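You operate a simulated robot arm through the tools that you are given. There is no shell and no other tool.

You are at the controls of a simulated robot arm. One attempt, no reset.

TASK
Press the white sleeve, then measure it across in the caliper.
Fine: one full pull, fingers clear of the ram; it stays upright in the shut jaws. Set down upright: what you pick out.

It is judged by the outcome, as a careful person would: the job done as asked, and still so three seconds after it is handed in. It fails if anything else is knocked over, pushed out of place, dropped, spilled or broken.

THE ROBOT
A 6-joint arm with a two-finger gripper, fixed in place. Base frame: the origin is at the foot of the arm, x ahead of it, y to its left, z up; the work surface is at about z = 0.75. Units: m, rad, N and s.
With the tool pointing down near the work surface it reaches from about 0.34 to 0.84 m from the base axis. Its first joint turns from -2.897 to 2.897 rad. Payload 2.45 kg.
The tool frame sits at the grasp point between the pads (the TCP): z along the fingers, y along the line on which they close. The tips reach 0.02 m beyond it. The gripper opens to 0.14 m. The gripper's body begins 0.168 m behind the TCP.
Orientation is that of the tool frame in the base frame, as [roll, pitch, yaw] about the fixed x, y, z axes, in that order (R = Rz(yaw) Ry(pitch) Rx(roll)). With the fingers straight down and closing along the base's y, the tool's x points along the base's -x, its y along +y and its z along -z.

THE INTERFACE
- The arm moves only by the tool move_arm. Its argument "plan" is a list of rows, each a list of 3 entries, a list of its own where there are three numbers: the shift along the tool's x, y, z in units of 300 mm (1.0 is 300 mm), then the turn, a rotation vector about the tool's x, y, z in units of 120 degrees (1.0 is 120 degrees), then the closure in counts, from 0 (fully open) to 255 (shut). In form: [[[tx, ty, tz], [wx, wy, wz], hand], ...]. A call has 1 to 20 rows; each row is the pose to reach, as a shift and turn from the pose commanded when the call began, along the tool's axes at that moment. A call with a number of a shift or a turn outside -1 to 1 is refused whole. A row lasts 0.2 s, in which the tool goes at most 0.05 m and 0.15 rad; a call with a longer step from one row to the next is refused whole, and so is a gripper value outside its range. A pose out of reach is approached as far as the arm can. The call stops where the force on the tool passes 40 N (or 10 N more than at its start, if that is more) or the arm is blocked; 0.2 s more then pass. The fingers move at their own pace (about 0.045 m/s each) and stop on an object; they squeeze with about 31 N. The grip force told is the motor's: it shows also when the fingers shut on nothing. Time passes only in rows, and 0.2 s behind the last, so rows that repeat a pose let the fingers close. It gives the time, the measured TCP pose, the force on the tool (base axes), the opening and the grip force at its end, in the units of the frame above (readings bear some noise), with the torque about the TCP (base axes, N m) and any sound that the robot's microphone picked up.
- Cameras (640 x 400 px; columns grow to the right, rows downward): "scene" is fixed at [0.0507, -0.6489, 1.5092]; the picture's right is [0.43, -0.90, 0.00], its down [-0.57, -0.27, -0.77] and it looks along [0.70, 0.33, -0.63] (base axes); focal length 323 px, centre (320, 200). "wrist" rides on the gripper at [0.078, 0.011, -0.209] in the tool frame; the picture's right is [-0.14, 0.99, 0.00], its down [-0.92, -0.13, -0.37] and it looks along [-0.37, -0.05, 0.93] (tool axes); focal length 280 px, centre (320, 200). There is no depth. A picture from a camera that has moved, and an enlarged one, comes with that camera's place and axes in the base frame and with its lens.
- camera(camera): a new picture of that camera. It takes no simulated time.
- lift_body(by): slides the trunk up (or, below 0, down) by that many m; the arm rides with it, the base frame stays. It gives what a move gives, with no picture.
- zoom(camera, box): a new picture of the part [left, top, right, bottom] of that camera's present view, enlarged. It takes no simulated time.
- sign_off(): hands the job in; it is judged then, once.

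Places have to be worked out from the pictures, the camera data and where the tool is seen. Open the gripper and draw the arm clear of the work before you hand the job in, unless the task says otherwise.

The tools are called after "Call:" by a JSON object that holds its "method" and its "body". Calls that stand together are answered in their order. move_arm: Moves the arm, as the interface text tells. Its arguments: {"type":"object","properties":{"plan":{"type":"array"}},"required":["plan"]} The other tools are called the same way: lift_body (by) slides the trunk up or down; camera (camera) takes a picture; zoom (camera, box) takes an enlarged picture of a part of a camera's view; sign_off () hands the job in.

At the start:

```text
t: 0.0
tool_pos: [0.576, -0.2612, 1.2294]
orientation: [3.141, 0.0, -3.14]
ft_force: [0.6, -0.5, -0.3]
torque: [-0.04, 0.01, -0.01]
grip_width: 0.14
finger_force: 0.1
trunk travel left (down, up): [-0.1, 0.13]
```

scene: 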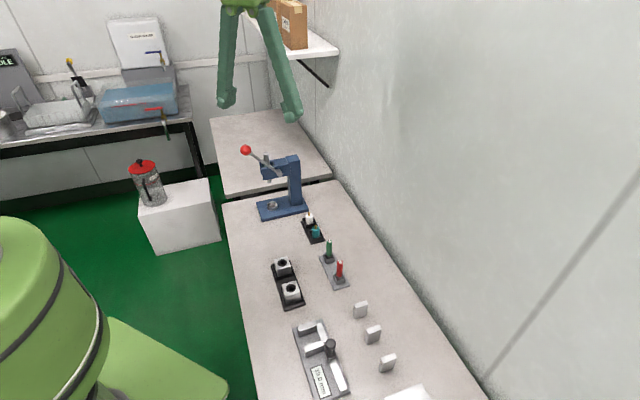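
wrist: 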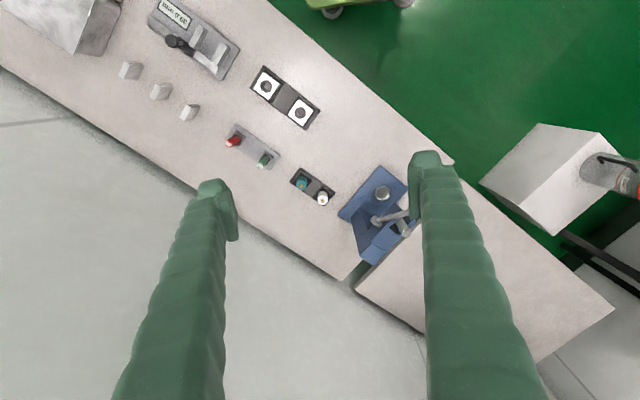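

The pictures show an arbor press (blue), a tray with a white and a teal sleeve, a rack with green/red tools, two white blocks with holes, and a caliper. I'll zoom in to look closely at each.

Call:
{"method": "zoom", "body": {"camera": "scene", "box": [220, 130, 360, 250]}}

Call:
{"method": "zoom", "body": {"camera": "scene", "box": [250, 220, 410, 320]}}

Call:
{"method": "zoom", "body": {"camera": "scene", "box": [270, 290, 440, 400]}}

Call:
{"method": "zoom", "body": {"camera": "wrist", "box": [280, 140, 440, 270]}}

Call:
{"method": "zoom", "body": {"camera": "wrist", "box": [110, 0, 330, 140]}}

```text
3.33 times, centred on (290, 190) of scene
camera zoom: at [0.0507, -0.6489, 1.5092], right [0.43, -0.9, 0.0], down [-0.57, -0.27, -0.77], along [0.7, 0.33, -0.63], focal length 1076 px, centre (420, 233)
```

zoom: 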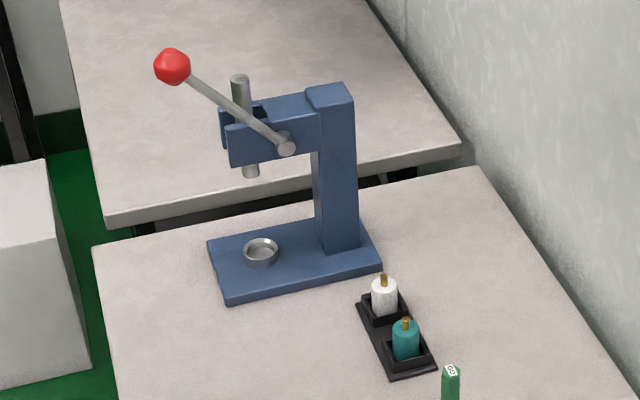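

```text
4.00 times, centred on (330, 270) of scene
camera zoom: at [0.0507, -0.6489, 1.5092], right [0.43, -0.9, 0.0], down [-0.57, -0.27, -0.77], along [0.7, 0.33, -0.63], focal length 1291 px, centre (280, -80)
```

zoom: 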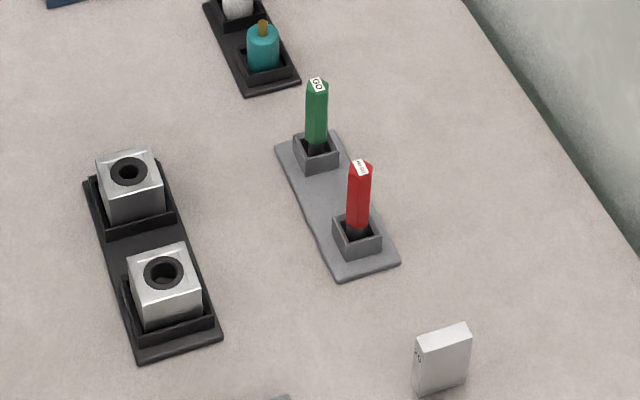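

```text
3.64 times, centred on (355, 345) of scene
camera zoom: at [0.0507, -0.6489, 1.5092], right [0.43, -0.9, 0.0], down [-0.57, -0.27, -0.77], along [0.7, 0.33, -0.63], focal length 1174 px, centre (193, -327)
```

zoom: 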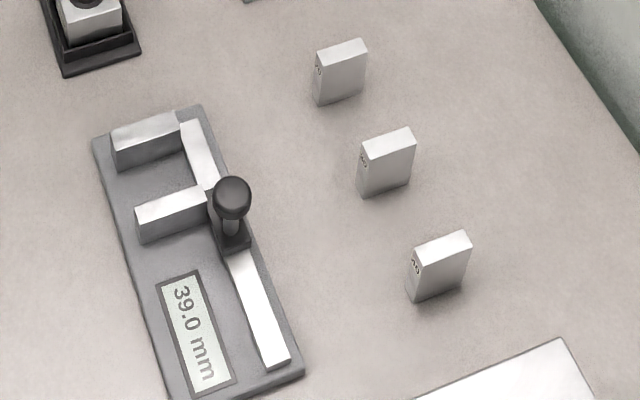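

```text
3.08 times, centred on (360, 205) of wrist
camera zoom: at [0.4987, -0.2505, 1.4388], right [0.14, 0.99, 0.0], down [0.92, -0.13, 0.37], along [0.37, -0.05, -0.93], focal length 863 px, centre (197, 185)
```

zoom: 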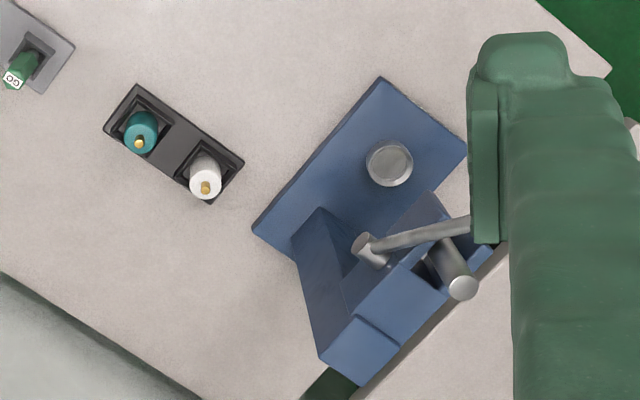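

```text
2.86 times, centred on (220, 70) of wrist
camera zoom: at [0.4987, -0.2505, 1.4388], right [0.14, 0.99, 0.0], down [0.92, -0.13, 0.37], along [0.37, -0.05, -0.93], focal length 801 px, centre (606, 571)
```

zoom: 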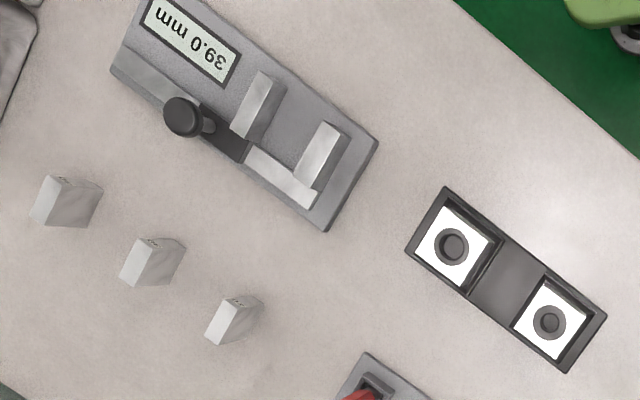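

The table's long axis runs at roughly 45° in the base frame. The white sleeve is near (0.745, -0.28), the press nest near (0.76, -0.13), and the caliper near (0.39, -0.47). I'll lower the wrist camera toward the tray and press for a better look, staying clear of the press head.

Call:
{"method": "move_arm", "body": {"plan": [[[-0.0448, -0.0114, 0.1286], [0, 0, 0], 0], [[-0.0895, -0.0229, 0.2571], [0, 0, 0], 0], [[-0.1343, -0.0343, 0.3857], [0, 0, 0], 0], [[-0.179, -0.0457, 0.5143], [0, 0, 0], 0], [[-0.2238, -0.0571, 0.6429], [0, 0, 0], 0], [[-0.2686, -0.0686, 0.7714], [0, 0, 0], 0], [[-0.3133, -0.08, 0.9], [0, 0, 0], 0]]}}

Call:
{"method": "camera", "body": {"camera": "wrist"}}

Call:
{"method": "camera", "body": {"camera": "scene"}}

```text
t: 1.6
tool_pos: [0.6698, -0.2854, 0.9587]
orientation: [3.141, 0.0, -3.141]
ft_force: [0.3, 0.4, 0.1]
torque: [-0.01, 0.06, -0.01]
grip_width: 0.1401
finger_force: 0.1
trunk travel left (down, up): [-0.1, 0.13]
```

```text
taken
camera wrist: at [0.5928, -0.274, 1.1676], right [0.14, 0.99, 0.0], down [0.92, -0.13, 0.37], along [0.36, -0.05, -0.93], focal length 280 px, centre (320, 200)
```

wrist: 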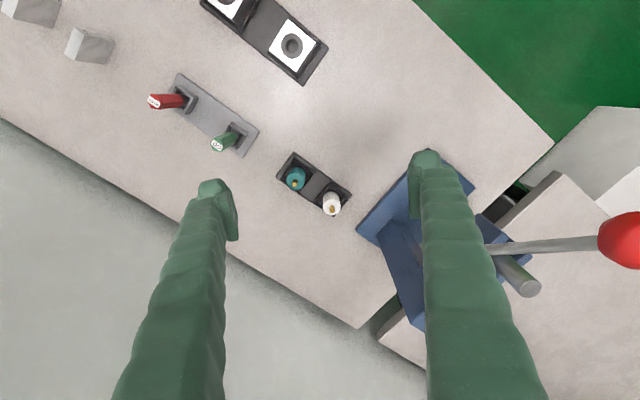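

```text
taken
```

scene: 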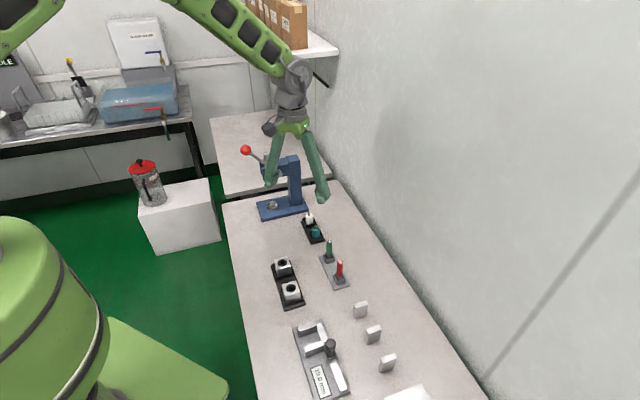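

The tray and part of the press are visible now. I'll zoom into the wrist view for precise measurements.

Call:
{"method": "zoom", "body": {"camera": "wrist", "box": [260, 130, 380, 230]}}

Call:
{"method": "zoom", "body": {"camera": "wrist", "box": [350, 140, 640, 330]}}

Call:
{"method": "zoom", "body": {"camera": "scene", "box": [230, 90, 350, 250]}}

```text
4.00 times, centred on (320, 180) of wrist
camera zoom: at [0.5928, -0.274, 1.1676], right [0.14, 0.99, 0.0], down [0.92, -0.13, 0.37], along [0.36, -0.05, -0.93], focal length 1122 px, centre (320, 280)
```

zoom: 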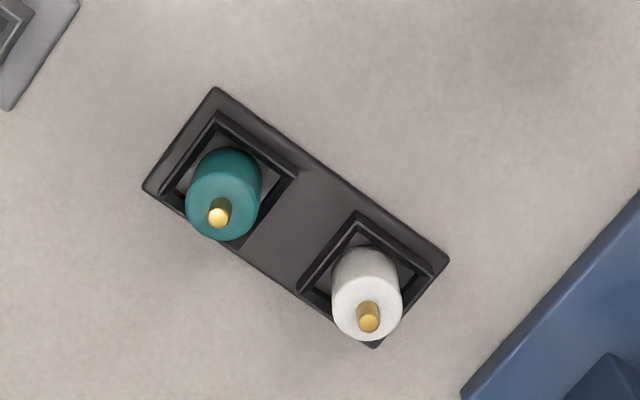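

```text
2.11 times, centred on (495, 235) of wrist
camera zoom: at [0.5928, -0.274, 1.1676], right [0.14, 0.99, 0.0], down [0.92, -0.13, 0.37], along [0.36, -0.05, -0.93], focal length 590 px, centre (-48, 126)
```

zoom: 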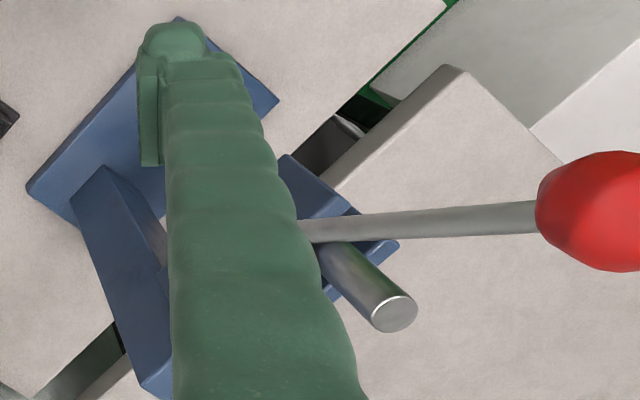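

```text
2.50 times, centred on (290, 170) of scene
camera zoom: at [0.0507, -0.6489, 1.5092], right [0.43, -0.9, 0.0], down [-0.57, -0.27, -0.77], along [0.7, 0.33, -0.63], focal length 807 px, centre (395, 275)
```

zoom: 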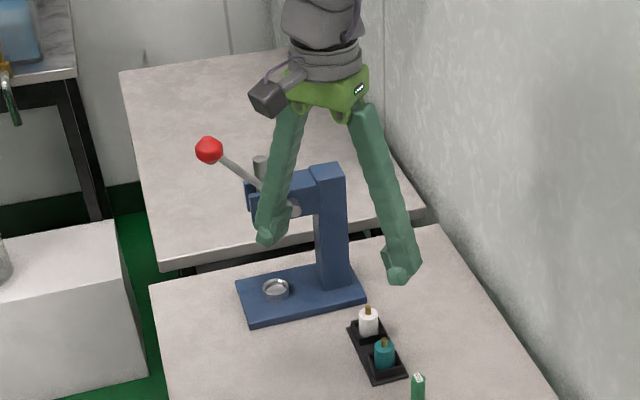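

The white sleeve is about 24 mm across with its top near z≈0.80, at (0.748, -0.279), and its tray is aligned at 45°. The ram hangs directly over the nest, so the gripper must come in tilted from the front. I'll retreat up and over to in front of the press while yawing 45°, then test the tilt.

Call:
{"method": "move_arm", "body": {"plan": [[[0, 0, -0.1667], [0, 0, 0], 0], [[0, 0, -0.3333], [0, 0, 0], 0], [[0, 0, -0.5], [0, 0, 0], 0], [[0.0295, 0.1424, -0.5], [0, 0, 0.0625], 0], [[0.0591, 0.2848, -0.5], [0, 0, 0.125], 0], [[0.0886, 0.4272, -0.5], [0, 0, 0.1875], 0], [[0.1181, 0.5695, -0.5], [0, 0, 0.25], 0], [[0.1476, 0.7119, -0.5], [0, 0, 0.3125], 0], [[0.1772, 0.8543, -0.5], [0, 0, 0.375], 0], [[0.2067, 0.9967, -0.5], [0, 0, 0.375], 0]]}}

Call:
{"method": "camera", "body": {"camera": "wrist"}}

```text
t: 3.8
tool_pos: [0.6082, 0.0146, 1.1098]
orientation: [-3.142, 0.001, 2.356]
ft_force: [0.1, -0.5, 0.0]
torque: [-0.03, -0.02, 0.03]
grip_width: 0.1402
finger_force: 0.1
trunk travel left (down, up): [-0.1, 0.13]
```

```text
taken
camera wrist: at [0.5616, 0.0775, 1.3187], right [0.8, 0.6, 0.0], down [0.56, -0.74, 0.37], along [0.22, -0.29, -0.93], focal length 280 px, centre (320, 200)
```

wrist: 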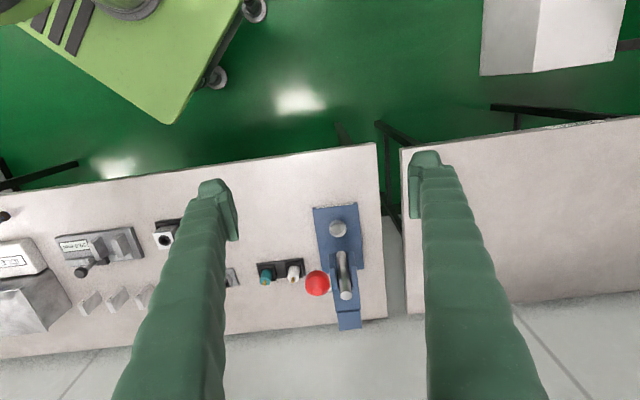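

The yaw is right and the press is now between the fingers. I'll zoom in to locate the nest, ram and lever knob.

Call:
{"method": "zoom", "body": {"camera": "wrist", "box": [250, 190, 410, 340]}}

Call:
{"method": "zoom", "body": {"camera": "scene", "box": [230, 130, 340, 225]}}

```text
2.67 times, centred on (330, 265) of wrist
camera zoom: at [0.5616, 0.0775, 1.3187], right [0.8, 0.6, 0.0], down [0.56, -0.74, 0.37], along [0.22, -0.29, -0.93], focal length 748 px, centre (293, 27)
```

zoom: 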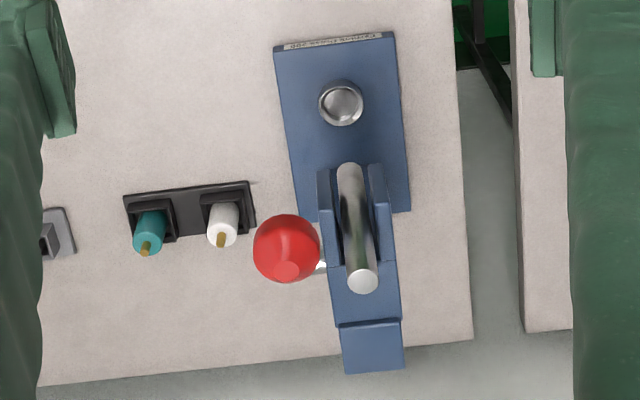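

```text
4.21 times, centred on (285, 178) of scene
camera zoom: at [0.0507, -0.6489, 1.5092], right [0.43, -0.9, 0.0], down [-0.57, -0.27, -0.77], along [0.7, 0.33, -0.63], focal length 1359 px, centre (467, 295)
```

zoom: 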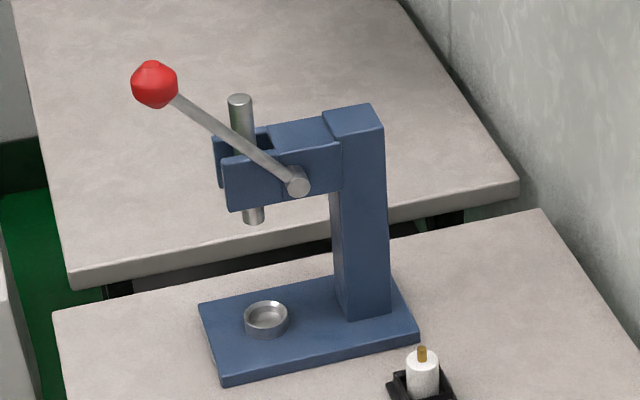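

The nest rim sits at about (0.760, -0.1225, 0.781), the ram bottom at z≈0.876, and the knob at about (0.694, -0.103, 1.032) with radius 0.016. The caliper jaw height decides my grasp, so I'll zoom there, and on the press label too.

Call:
{"method": "zoom", "body": {"camera": "wrist", "box": [40, 215, 160, 315]}}

Call:
{"method": "zoom", "body": {"camera": "wrist", "box": [310, 195, 360, 225]}}

Call:
{"method": "zoom", "body": {"camera": "scene", "box": [280, 305, 365, 400]}}

```text
4.00 times, centred on (100, 265) of wrist
camera zoom: at [0.5616, 0.0775, 1.3187], right [0.8, 0.6, 0.0], down [0.56, -0.74, 0.37], along [0.22, -0.29, -0.93], focal length 1122 px, centre (1200, -60)
```

zoom: 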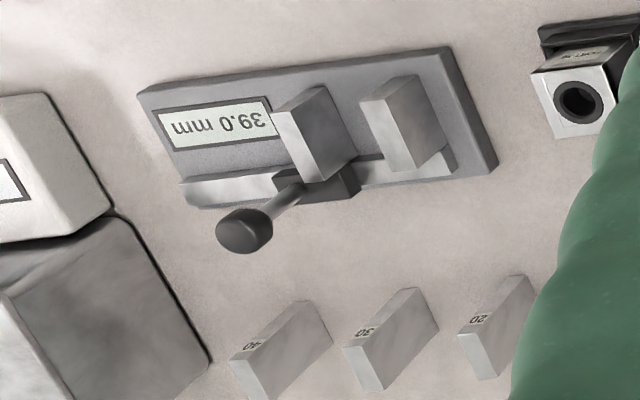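

```text
12.80 times, centred on (335, 210) of wrist
camera zoom: at [0.5616, 0.0775, 1.3187], right [0.8, 0.6, 0.0], down [0.56, -0.74, 0.37], along [0.22, -0.29, -0.93], focal length 3589 px, centre (128, 72)
```

zoom: 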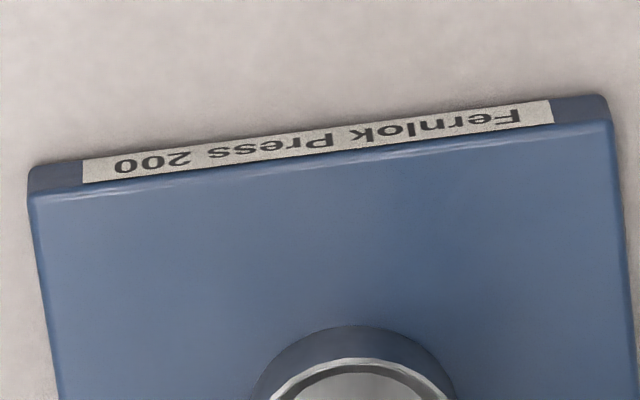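

```text
4.21 times, centred on (322, 352) of scene
camera zoom: at [0.0507, -0.6489, 1.5092], right [0.43, -0.9, 0.0], down [-0.57, -0.27, -0.77], along [0.7, 0.33, -0.63], focal length 1359 px, centre (310, -442)
```

zoom: 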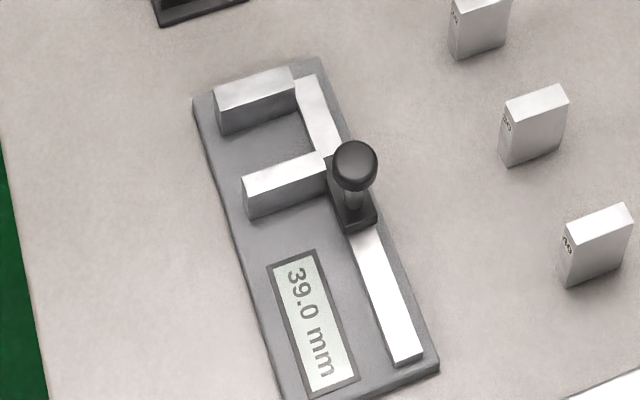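

The jaw tops are at z≈0.784, with jaw faces running along (0.707,-0.707) and the gap centred near (0.387, -0.462). The slider knob is at about (0.3735, -0.520, 0.82). One tilted (45°) high grip should suit tray, nest and caliper. I'll test that tilt here in free space.

Call:
{"method": "move_arm", "body": {"plan": [[[0, 0, 0], [0, -0.0625, 0], 0], [[0, 0, 0], [0, -0.125, 0], 20], [[0, 0, 0], [0, -0.1875, 0], 60], [[0, 0, 0], [0, -0.25, 0], 100], [[0, 0, 0], [0, -0.3125, 0], 140], [[0, 0, 0], [0, -0.375, 0], 165], [[0, 0, 0], [0, -0.375, 0], 165]]}}

Call:
{"method": "camera", "body": {"camera": "wrist"}}

Call:
{"method": "camera", "body": {"camera": "scene"}}

```text
t: 5.4
tool_pos: [0.6072, 0.0129, 1.1102]
orientation: [3.141, 0.789, 2.356]
ft_force: [-0.2, 0.5, -0.5]
torque: [-0.02, 0.0, -0.03]
grip_width: 0.0494
finger_force: 0.1
trunk travel left (down, up): [-0.1, 0.13]
```

```text
taken
camera wrist: at [0.4729, 0.165, 1.2019], right [0.77, 0.63, 0.1], down [0.19, -0.37, 0.91], along [0.61, -0.68, -0.4], focal length 280 px, centre (320, 200)
```

wrist: 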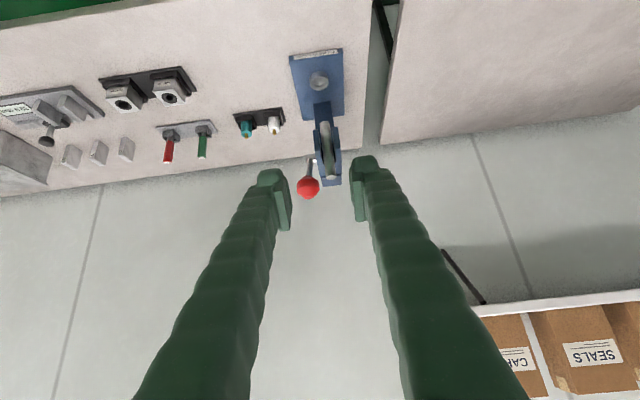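

```text
taken
```

scene: 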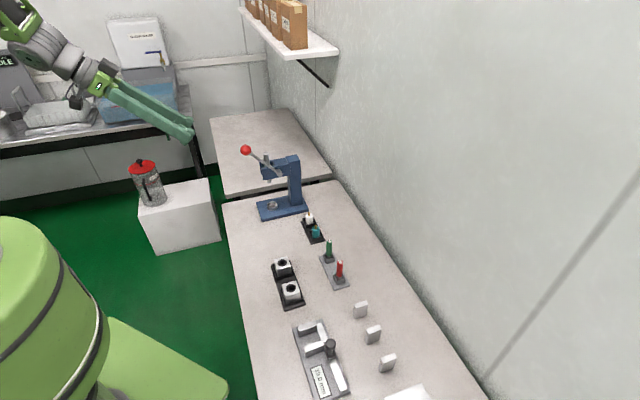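

The tilt is reachable and the gripper scale is linear (165 counts → 49 mm). For the tray pick I'll approach along azimuth −25° so the gripper body stays clear of the lever; moving to a waypoint facing the tray now.

Call:
{"method": "move_arm", "body": {"plan": [[[-0.0273, -0.1273, 0.0367], [-0.0393, 0, -0.0393], 165], [[-0.0546, -0.2545, 0.0734], [-0.0786, 0, -0.0786], 165], [[-0.0819, -0.3818, 0.1102], [-0.1179, 0, -0.1179], 165], [[-0.1092, -0.509, 0.1469], [-0.1179, 0, -0.1179], 165], [[-0.1365, -0.6363, 0.1836], [-0.1179, 0, -0.1179], 165], [[-0.1365, -0.6363, 0.1836], [-0.1179, 0, -0.1179], 165]]}}

Call:
{"method": "camera", "body": {"camera": "wrist"}}

Call:
{"method": "camera", "body": {"camera": "scene"}}

```text
t: 6.8
tool_pos: [0.5687, -0.1767, 1.1049]
orientation: [-3.139, 0.781, 2.704]
ft_force: [0.1, -0.5, 0.3]
torque: [0.03, 0.0, 0.04]
grip_width: 0.0496
finger_force: 0.2
out of reach, approached as far as the arm can: row 3, 4, 5, 6
trunk travel left (down, up): [-0.1, 0.13]
```

```text
taken
camera wrist: at [0.3901, -0.0808, 1.1977], right [0.51, 0.86, 0.09], down [0.3, -0.28, 0.91], along [0.81, -0.44, -0.4], focal length 280 px, centre (320, 200)
```

wrist: 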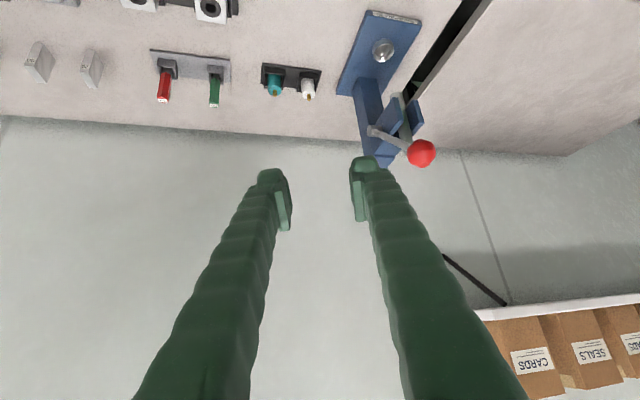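

```text
taken
```

scene: 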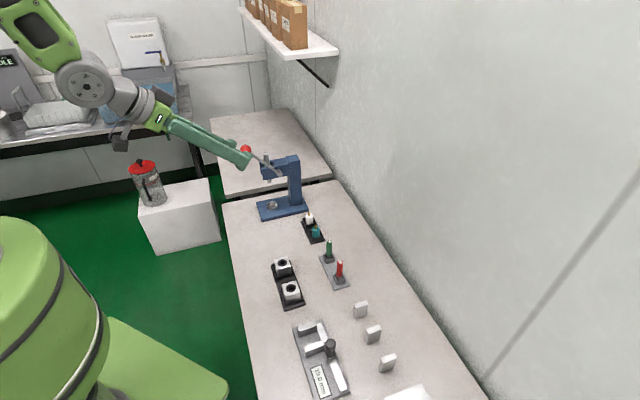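

That waypoint was slightly inside the arm's inner reach, but the orientation is good. I'll move forward/down toward a pre-grasp standoff in front of the white sleeve, still well above everything, and re-measure.

Call:
{"method": "move_arm", "body": {"plan": [[[-0.012, -0.0031, 0.1346], [0, 0, 0], 165], [[-0.024, -0.0061, 0.2692], [0, 0, 0], 165], [[-0.036, -0.0092, 0.4038], [0, 0, 0], 165], [[-0.048, -0.0122, 0.5384], [0, 0, 0], 165], [[-0.06, -0.0153, 0.673], [0, 0, 0], 165], [[-0.06, -0.0153, 0.673], [0, 0, 0], 165]]}}

Call:
{"method": "camera", "body": {"camera": "wrist"}}

Call:
{"method": "camera", "body": {"camera": "scene"}}

```text
t: 8.2
tool_pos: [0.7148, -0.2297, 0.9766]
orientation: [-3.119, 0.783, 2.701]
ft_force: [0.3, 0.5, -1.0]
torque: [0.02, 0.01, -0.02]
grip_width: 0.0492
finger_force: 0.0
out of reach, approached as far as the arm can: row 1, 2, 3, 4, 5, 6
trunk travel left (down, up): [-0.1, 0.13]
```

```text
taken
camera wrist: at [0.5389, -0.1288, 1.07], right [0.52, 0.85, 0.08], down [0.3, -0.28, 0.91], along [0.8, -0.45, -0.4], focal length 280 px, centre (320, 200)
```

wrist: 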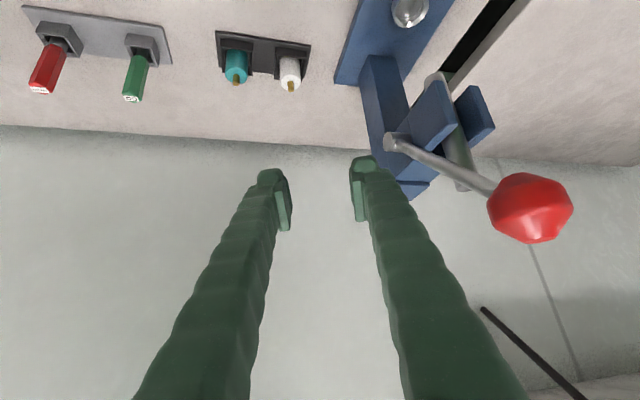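

```text
taken
```

scene: 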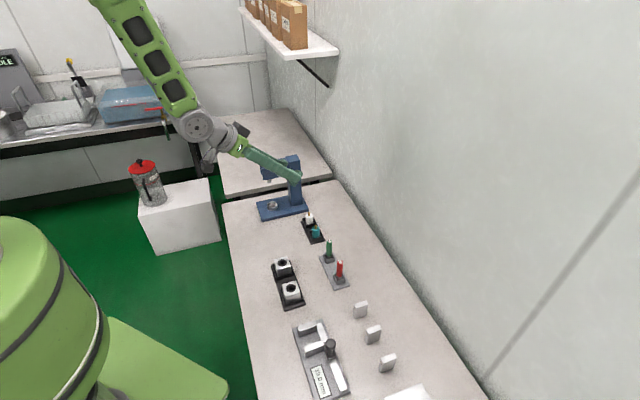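

The arm flags reach limits at this azimuth — probably a near-aligned forearm/tool wrist singularity. Let me look at the arm's shape before choosing a steeper tilt.

Call:
{"method": "zoom", "body": {"camera": "scene", "box": [60, 0, 340, 230]}}

Call:
{"method": "zoom", "body": {"camera": "wrist", "box": [200, 0, 360, 120]}}

```text
1.74 times, centred on (200, 115) of scene
camera zoom: at [0.0507, -0.6489, 1.5092], right [0.43, -0.9, 0.0], down [-0.57, -0.27, -0.77], along [0.7, 0.33, -0.63], focal length 561 px, centre (529, 348)
```

zoom: 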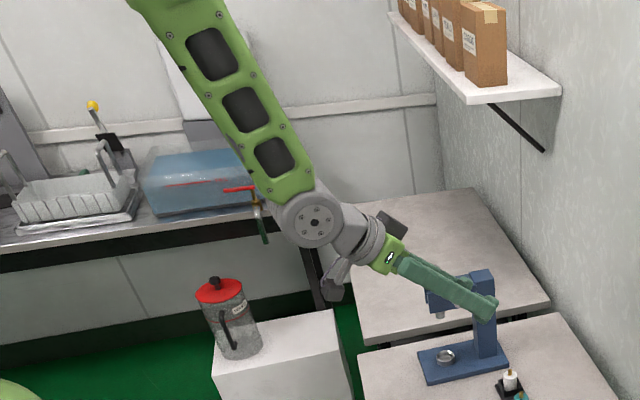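

```text
3.33 times, centred on (280, 60) of wrist
camera zoom: at [0.5389, -0.1288, 1.07], right [0.52, 0.85, 0.08], down [0.3, -0.28, 0.91], along [0.8, -0.45, -0.4], focal length 935 px, centre (453, 667)
```

zoom: 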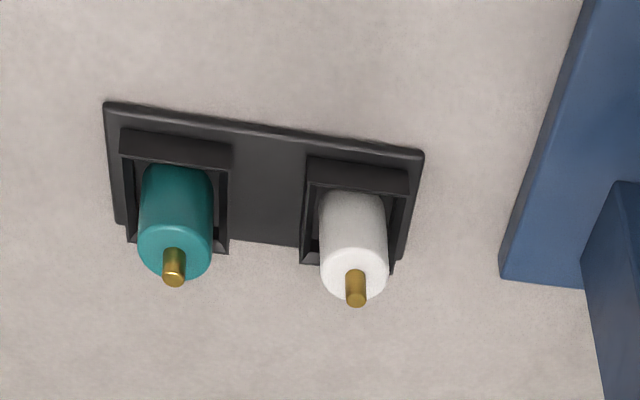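

The arm has a pitch wrist whose tool is already bent past the forearm direction, so a 45° tilt is at its limit here. I'll steepen to about 30° from vertical (60° below horizontal) in place and check the reach flags.

Call:
{"method": "move_arm", "body": {"plan": [[[0, 0, -0.05], [0, 0.0417, 0], 165], [[0, 0, -0.1], [0, 0.0833, 0], 165], [[0, 0, -0.1], [0, 0.125, 0], 165], [[0, 0, -0.1], [0, 0.125, 0], 165]]}}

Call:
{"method": "camera", "body": {"camera": "wrist"}}

```text
t: 9.2
tool_pos: [0.6958, -0.2213, 0.9977]
orientation: [3.138, 0.523, 2.705]
ft_force: [-1.1, -0.3, 0.6]
torque: [-0.01, -0.01, -0.01]
grip_width: 0.0493
finger_force: 0.0
out of reach, approached as far as the arm can: row 3
trunk travel left (down, up): [-0.1, 0.13]
```

```text
taken
camera wrist: at [0.5443, -0.1381, 1.1405], right [0.53, 0.85, 0.07], down [0.5, -0.38, 0.78], along [0.69, -0.37, -0.62], focal length 280 px, centre (320, 200)
```

wrist: 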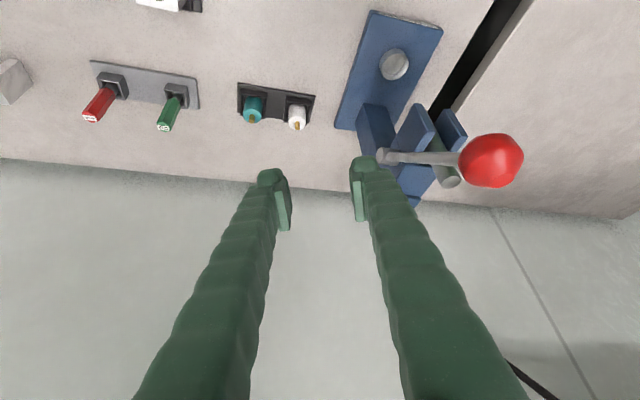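

Tilt of 30° holds with no flag at rest. I'll zoom in on the sleeve from this pose to pin down its position.

Call:
{"method": "zoom", "body": {"camera": "wrist", "box": [225, 65, 345, 145]}}

Call:
{"method": "zoom", "body": {"camera": "scene", "box": [290, 200, 340, 250]}}

```text
5.00 times, centred on (285, 105) of wrist
camera zoom: at [0.5443, -0.1381, 1.1405], right [0.53, 0.85, 0.07], down [0.5, -0.38, 0.78], along [0.69, -0.37, -0.62], focal length 1402 px, centre (495, 675)
```

zoom: 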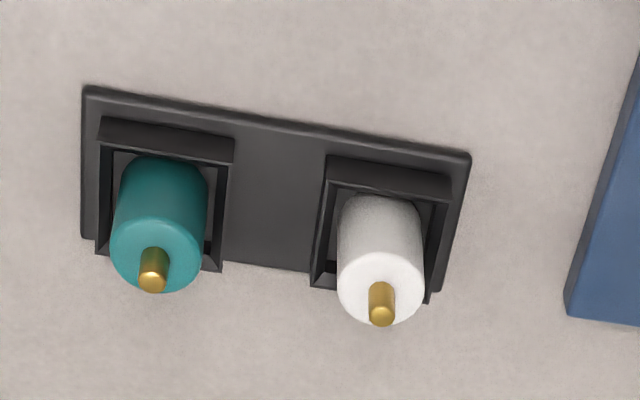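

```text
8.00 times, centred on (315, 225) of scene
camera zoom: at [0.0507, -0.6489, 1.5092], right [0.43, -0.9, 0.0], down [-0.57, -0.27, -0.77], along [0.7, 0.33, -0.63], focal length 2582 px, centre (360, 0)
```

zoom: 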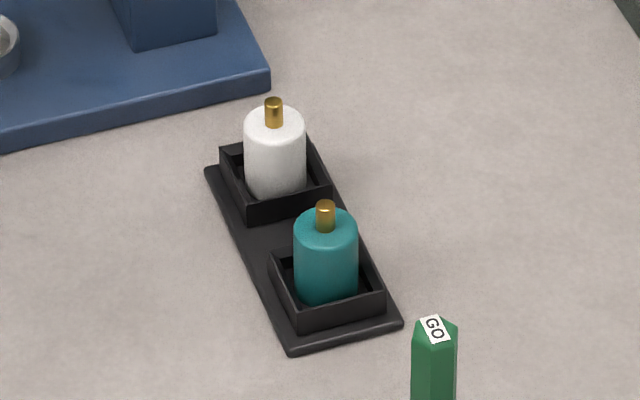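

Two independent rays agree: white sleeve axis at (0.749, -0.277), top z≈0.799, pin top ≈0.8125, diameter ≈25 mm. I'll move above it with the 30° tilt and a 42 mm opening.

Call:
{"method": "move_arm", "body": {"plan": [[[-0.0125, -0.0313, 0.1326], [0, 0, 0], 178], [[-0.025, -0.0625, 0.2652], [0, 0, 0], 178], [[-0.0375, -0.0938, 0.3978], [0, 0, 0], 178], [[-0.0375, -0.0938, 0.3978], [0, 0, 0], 178]]}}

Call:
{"method": "camera", "body": {"camera": "wrist"}}

Call:
{"method": "zoom", "body": {"camera": "scene", "box": [230, 110, 370, 250]}}

```text
t: 10.2
tool_pos: [0.7465, -0.2767, 0.9011]
orientation: [3.141, 0.523, 2.706]
ft_force: [0.8, 0.5, -0.3]
torque: [-0.01, -0.01, -0.02]
grip_width: 0.0422
finger_force: 0.0
trunk travel left (down, up): [-0.1, 0.13]
```

```text
taken
camera wrist: at [0.5961, -0.1939, 1.043], right [0.53, 0.85, 0.07], down [0.5, -0.37, 0.78], along [0.69, -0.38, -0.62], focal length 280 px, centre (320, 200)
```

wrist: 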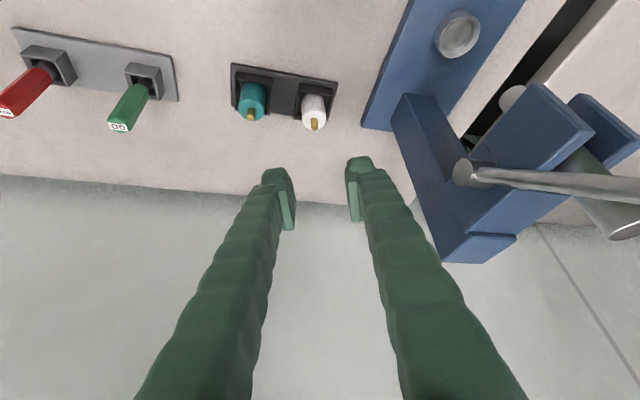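

```text
2.86 times, centred on (300, 180) of scene
camera zoom: at [0.0507, -0.6489, 1.5092], right [0.43, -0.9, 0.0], down [-0.57, -0.27, -0.77], along [0.7, 0.33, -0.63], focal length 922 px, centre (377, 257)
```

zoom: 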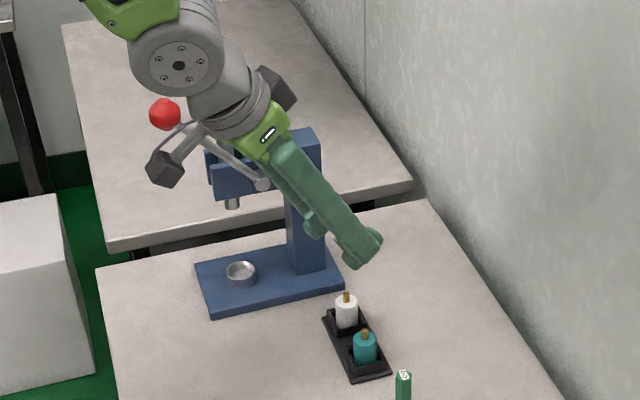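

Hovering directly over the sleeve with no reach flags. I'll zoom the wrist view to verify lateral alignment before descending.

Call:
{"method": "zoom", "body": {"camera": "wrist", "box": [220, 60, 400, 220]}}

```text
2.50 times, centred on (310, 140) of wrist
camera zoom: at [0.5961, -0.1939, 1.043], right [0.53, 0.85, 0.07], down [0.5, -0.37, 0.78], along [0.69, -0.38, -0.62], focal length 701 px, centre (345, 350)
```

zoom: 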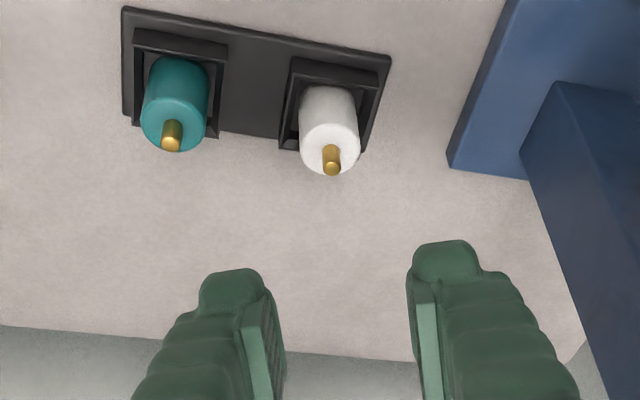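

Alignment is within ~1.5 mm. Descending straight down to z≈0.80 with fingers straddling the sleeve, not yet closing.

Call:
{"method": "move_arm", "body": {"plan": [[[0.0448, 0.0033, 0.0734], [0, 0, 0], 178], [[0.0895, 0.0033, 0.1468], [0, 0, 0], 178], [[0.1253, 0.0033, 0.2055], [0, 0, 0], 178], [[0.1522, 0.0033, 0.2495], [0, 0, 0], 178], [[0.179, 0.0033, 0.2935], [0, 0, 0], 178], [[0.179, 0.0033, 0.2935], [0, 0, 0], 178]]}}

Call:
{"method": "zoom", "body": {"camera": "wrist", "box": [200, 60, 440, 260]}}

Call:
{"method": "zoom", "body": {"camera": "scene", "box": [260, 150, 360, 250]}}

```text
t: 11.6
tool_pos: [0.7464, -0.2734, 0.7985]
orientation: [-3.133, 0.52, 2.706]
ft_force: [0.0, 0.3, -0.5]
torque: [-0.02, -0.02, -0.04]
grip_width: 0.0423
finger_force: 0.0
trunk travel left (down, up): [-0.1, 0.13]
```

```text
2.00 times, centred on (320, 160) of wrist
camera zoom: at [0.5961, -0.1888, 0.9409], right [0.53, 0.85, 0.06], down [0.51, -0.37, 0.78], along [0.68, -0.38, -0.62], focal length 561 px, centre (320, 280)
```

zoom: 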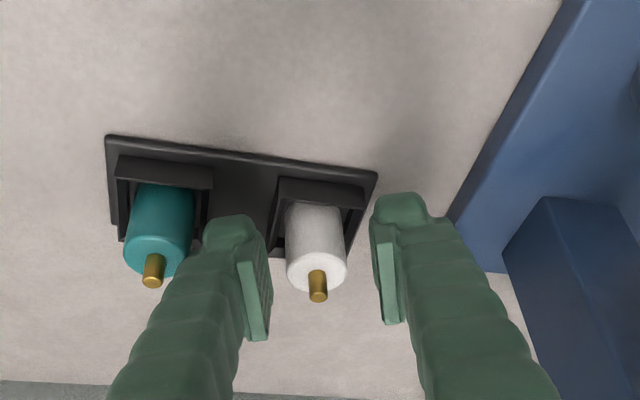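

```text
4.00 times, centred on (310, 200) of scene
camera zoom: at [0.0507, -0.6489, 1.5092], right [0.43, -0.9, 0.0], down [-0.57, -0.27, -0.77], along [0.7, 0.33, -0.63], focal length 1291 px, centre (360, 200)
```

zoom: 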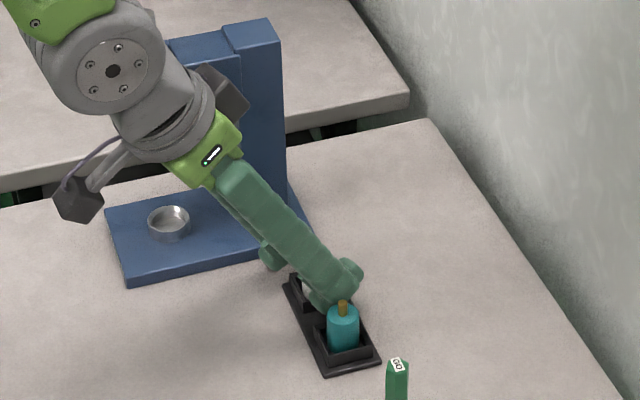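

The sleeve sits centred between the pads and the teal one is untouched. Closing the gripper on the white sleeve now.

Call:
{"method": "move_arm", "body": {"plan": [[[0, 0, 0], [0, 0, 0], 200], [[0, 0, 0], [0, 0, 0], 230], [[0, 0, 0], [0, 0, 0], 255], [[0, 0, 0], [0, 0, 0], 255]]}}

Call:
{"method": "zoom", "body": {"camera": "wrist", "box": [200, 60, 440, 260]}}

```text
t: 12.6
tool_pos: [0.7443, -0.273, 0.7991]
orientation: [-3.13, 0.521, 2.705]
ft_force: [-0.1, 0.0, -0.3]
torque: [-0.02, 0.01, 0.01]
grip_width: 0.0215
finger_force: 31.1
trunk travel left (down, up): [-0.1, 0.13]
```

```text
2.00 times, centred on (320, 160) of wrist
camera zoom: at [0.596, -0.1888, 0.9411], right [0.53, 0.85, 0.06], down [0.51, -0.37, 0.78], along [0.68, -0.38, -0.62], focal length 561 px, centre (320, 280)
```

zoom: 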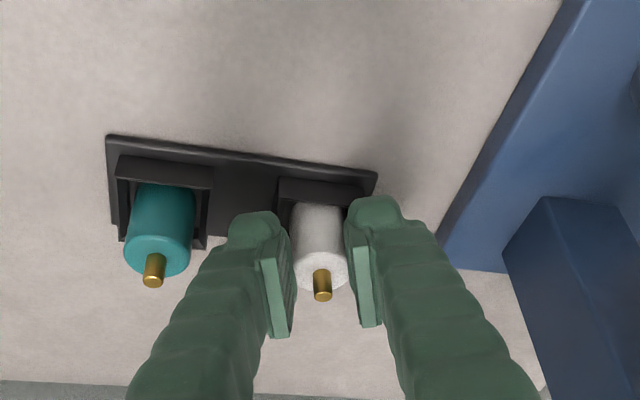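

Grip reads 21.5 mm at 31 N. I'll lift gently 2.5 cm straight up and check that the sleeve comes upright and steady.

Call:
{"method": "move_arm", "body": {"plan": [[[-0.0139, 0, -0.0241], [0, 0, 0], 255], [[-0.0278, 0, -0.0481], [0, 0, 0], 255], [[-0.0417, 0, -0.0722], [0, 0, 0], 255], [[-0.0417, 0, -0.0722], [0, 0, 0], 255]]}}

Call:
{"method": "zoom", "body": {"camera": "wrist", "box": [200, 60, 440, 260]}}

Call:
{"method": "zoom", "body": {"camera": "scene", "box": [280, 180, 350, 250]}}

```text
t: 13.6
tool_pos: [0.7446, -0.2735, 0.8234]
orientation: [-3.137, 0.523, 2.705]
ft_force: [0.2, -0.8, -0.3]
torque: [-0.02, 0.0, 0.0]
grip_width: 0.0217
finger_force: 31.1
trunk travel left (down, up): [-0.1, 0.13]
```

```text
2.00 times, centred on (320, 160) of wrist
camera zoom: at [0.595, -0.1898, 0.9657], right [0.53, 0.85, 0.06], down [0.5, -0.37, 0.78], along [0.68, -0.38, -0.62], focal length 561 px, centre (320, 280)
```

zoom: 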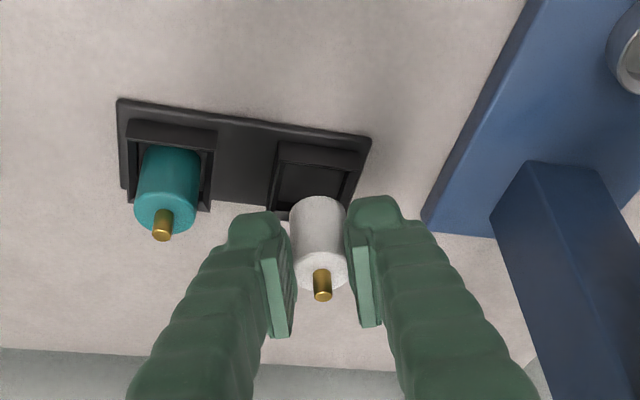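

```text
5.71 times, centred on (315, 215) of scene
camera zoom: at [0.0507, -0.6489, 1.5092], right [0.43, -0.9, 0.0], down [-0.57, -0.27, -0.77], along [0.7, 0.33, -0.63], focal length 1844 px, centre (349, 114)
```

zoom: 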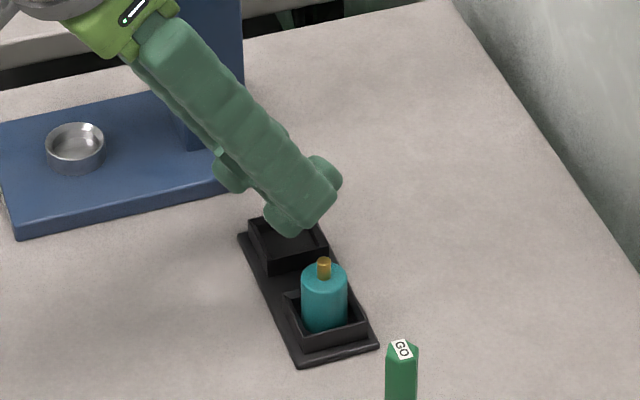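

The white sleeve is held firmly and upright, and the tray pocket is empty. I'll lift it, back away, swing past the lever with clearance, and turn to face the press along (0.707,-0.707).

Call:
{"method": "move_arm", "body": {"plan": [[[-0.0809, 0, -0.14], [0, 0, 0], 255], [[-0.1617, 0, -0.28], [0, 0, 0], 255], [[-0.0317, 0.0201, -0.3546], [0, 0, 0], 255], [[0.0984, 0.0402, -0.4291], [0, 0, 0], 255], [[0.2284, 0.0603, -0.5037], [0, 0, 0], 255], [[0.2854, 0.2012, -0.5366], [0.0278, 0, 0.0481], 255], [[0.3423, 0.3421, -0.5696], [0.0555, 0, 0.0962], 255], [[0.3993, 0.483, -0.6025], [0.0833, 0, 0.1443], 255], [[0.3993, 0.483, -0.6025], [0.0833, 0, 0.1443], 255]]}}

Call:
{"method": "camera", "body": {"camera": "wrist"}}

Call:
{"method": "camera", "body": {"camera": "scene"}}

```text
t: 15.6
tool_pos: [0.6297, -0.061, 0.92]
orientation: [-3.141, 0.523, 2.357]
ft_force: [0.6, -0.3, -0.2]
torque: [-0.06, 0.01, 0.0]
grip_width: 0.0214
finger_force: 30.8
out of reach, approached as far as the arm can: row 5
trunk travel left (down, up): [-0.1, 0.13]
```

```text
taken
camera wrist: at [0.5169, 0.0694, 1.0613], right [0.78, 0.62, 0.07], down [0.34, -0.52, 0.78], along [0.52, -0.59, -0.62], focal length 280 px, centre (320, 200)
```

wrist: 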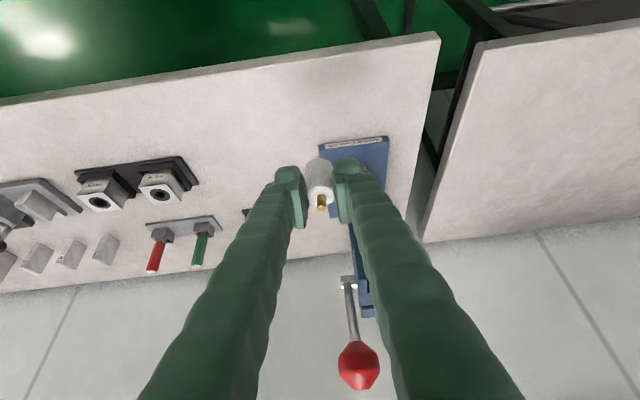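

```text
taken
```

scene: 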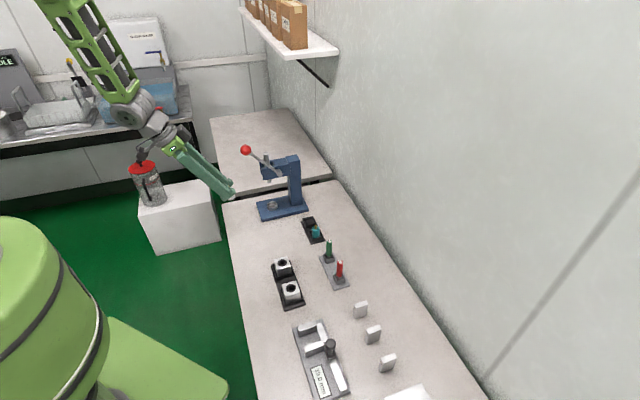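

Clear of the lever and facing the press. I'll zoom in to re-measure the nest from both cameras before inserting.

Call:
{"method": "zoom", "body": {"camera": "wrist", "box": [260, 120, 420, 230]}}

Call:
{"method": "zoom", "body": {"camera": "scene", "box": [245, 180, 315, 230]}}

```text
3.64 times, centred on (340, 175) of wrist
camera zoom: at [0.5169, 0.0694, 1.0613], right [0.78, 0.62, 0.07], down [0.34, -0.52, 0.78], along [0.52, -0.59, -0.62], focal length 1020 px, centre (247, 291)
```

zoom: 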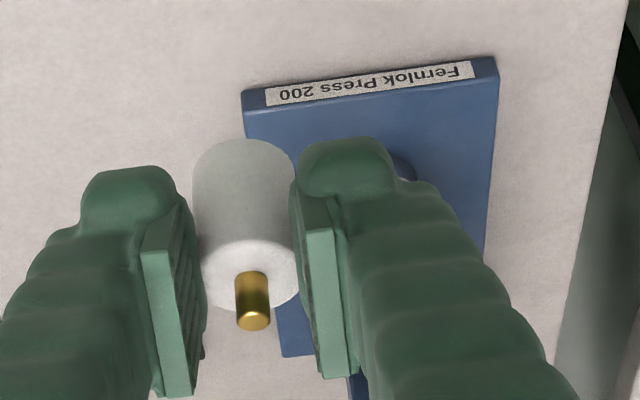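

```text
8.00 times, centred on (280, 205) of scene
camera zoom: at [0.0507, -0.6489, 1.5092], right [0.43, -0.9, 0.0], down [-0.57, -0.27, -0.77], along [0.7, 0.33, -0.63], focal length 2582 px, centre (640, 160)
```

zoom: 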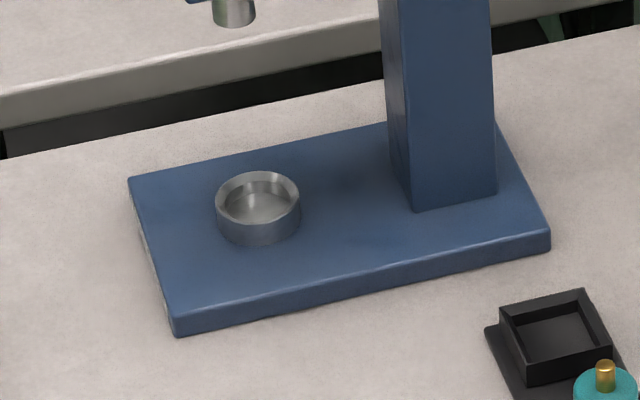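

The right finger hides the nest. I'll sidestep 4.5 cm to see it clearly past the finger and get a precise position.

Call:
{"method": "move_arm", "body": {"plan": [[[0, -0.075, 0], [0, 0, 0], 255], [[0, -0.15, 0], [0, 0, 0], 255], [[0, -0.15, 0], [0, 0, 0], 255]]}}

Call:
{"method": "zoom", "body": {"camera": "wrist", "box": [300, 100, 480, 220]}}

```text
t: 16.4
tool_pos: [0.5981, -0.0935, 0.9209]
orientation: [3.141, 0.524, 2.357]
ft_force: [-0.1, 0.5, 0.1]
torque: [-0.06, 0.0, 0.0]
grip_width: 0.021
finger_force: 31.1
trunk travel left (down, up): [-0.1, 0.13]
```

```text
3.33 times, centred on (390, 160) of wrist
camera zoom: at [0.4849, 0.0367, 1.0614], right [0.78, 0.62, 0.07], down [0.34, -0.52, 0.78], along [0.52, -0.59, -0.62], focal length 935 px, centre (87, 333)
```

zoom: 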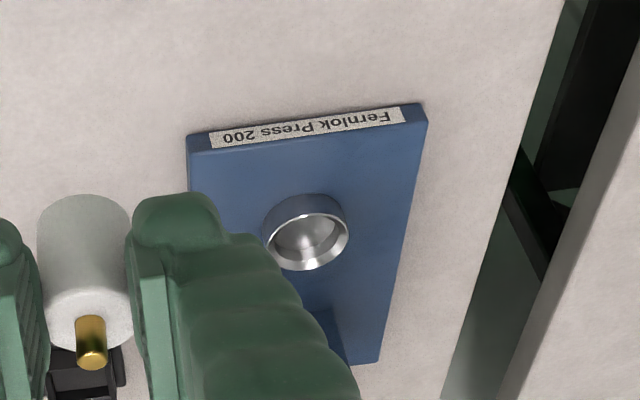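

Nest rim measured again: about e1 0.450, e2 0.625 (x≈0.760, y≈-0.123), z≈0.78. Before inserting I want the exact sleeve pose in the grip, so I'll zoom with the scene camera, which sees the gripper side-on.

Call:
{"method": "zoom", "body": {"camera": "scene", "box": [200, 160, 260, 210]}}

Call:
{"method": "zoom", "body": {"camera": "wrist", "box": [270, 130, 370, 230]}}

```text
8.00 times, centred on (230, 185) of scene
camera zoom: at [0.0507, -0.6489, 1.5092], right [0.43, -0.9, 0.0], down [-0.57, -0.27, -0.77], along [0.7, 0.33, -0.63], focal length 2582 px, centre (1040, 320)
```

zoom: 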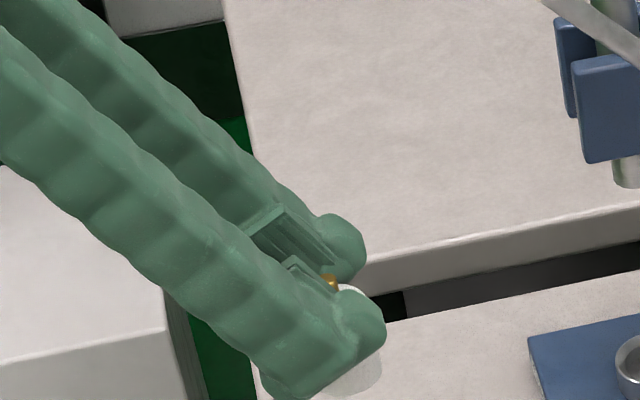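

```text
4.00 times, centred on (320, 180) of wrist
camera zoom: at [0.4849, 0.0367, 1.0614], right [0.78, 0.62, 0.07], down [0.34, -0.52, 0.78], along [0.52, -0.59, -0.62], focal length 1122 px, centre (320, 280)
```

zoom: 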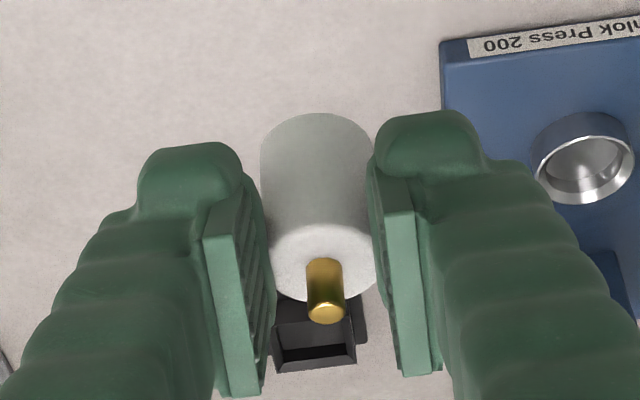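

I need a finer look at the sleeve's attitude in the grip from the side.

Call:
{"method": "zoom", "body": {"camera": "scene", "box": [228, 185, 256, 213]}}

Call:
{"method": "zoom", "body": {"camera": "wrist", "box": [295, 145, 345, 220]}}

```text
14.29 times, centred on (242, 199) of scene
camera zoom: at [0.0507, -0.6489, 1.5092], right [0.43, -0.9, 0.0], down [-0.57, -0.27, -0.77], along [0.7, 0.33, -0.63], focal length 4610 px, centre (1434, 214)
```

zoom: 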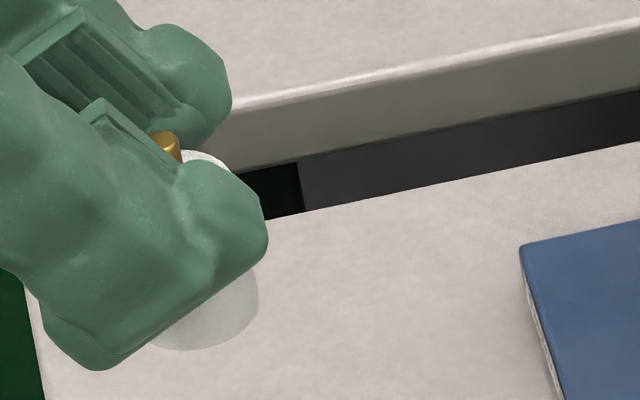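

```text
5.33 times, centred on (320, 182) of wrist
camera zoom: at [0.4849, 0.0367, 1.0614], right [0.78, 0.62, 0.07], down [0.34, -0.52, 0.78], along [0.52, -0.59, -0.62], focal length 1495 px, centre (320, 293)
```

zoom: 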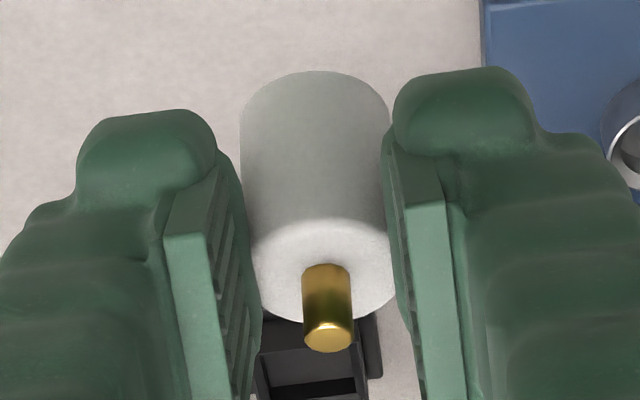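

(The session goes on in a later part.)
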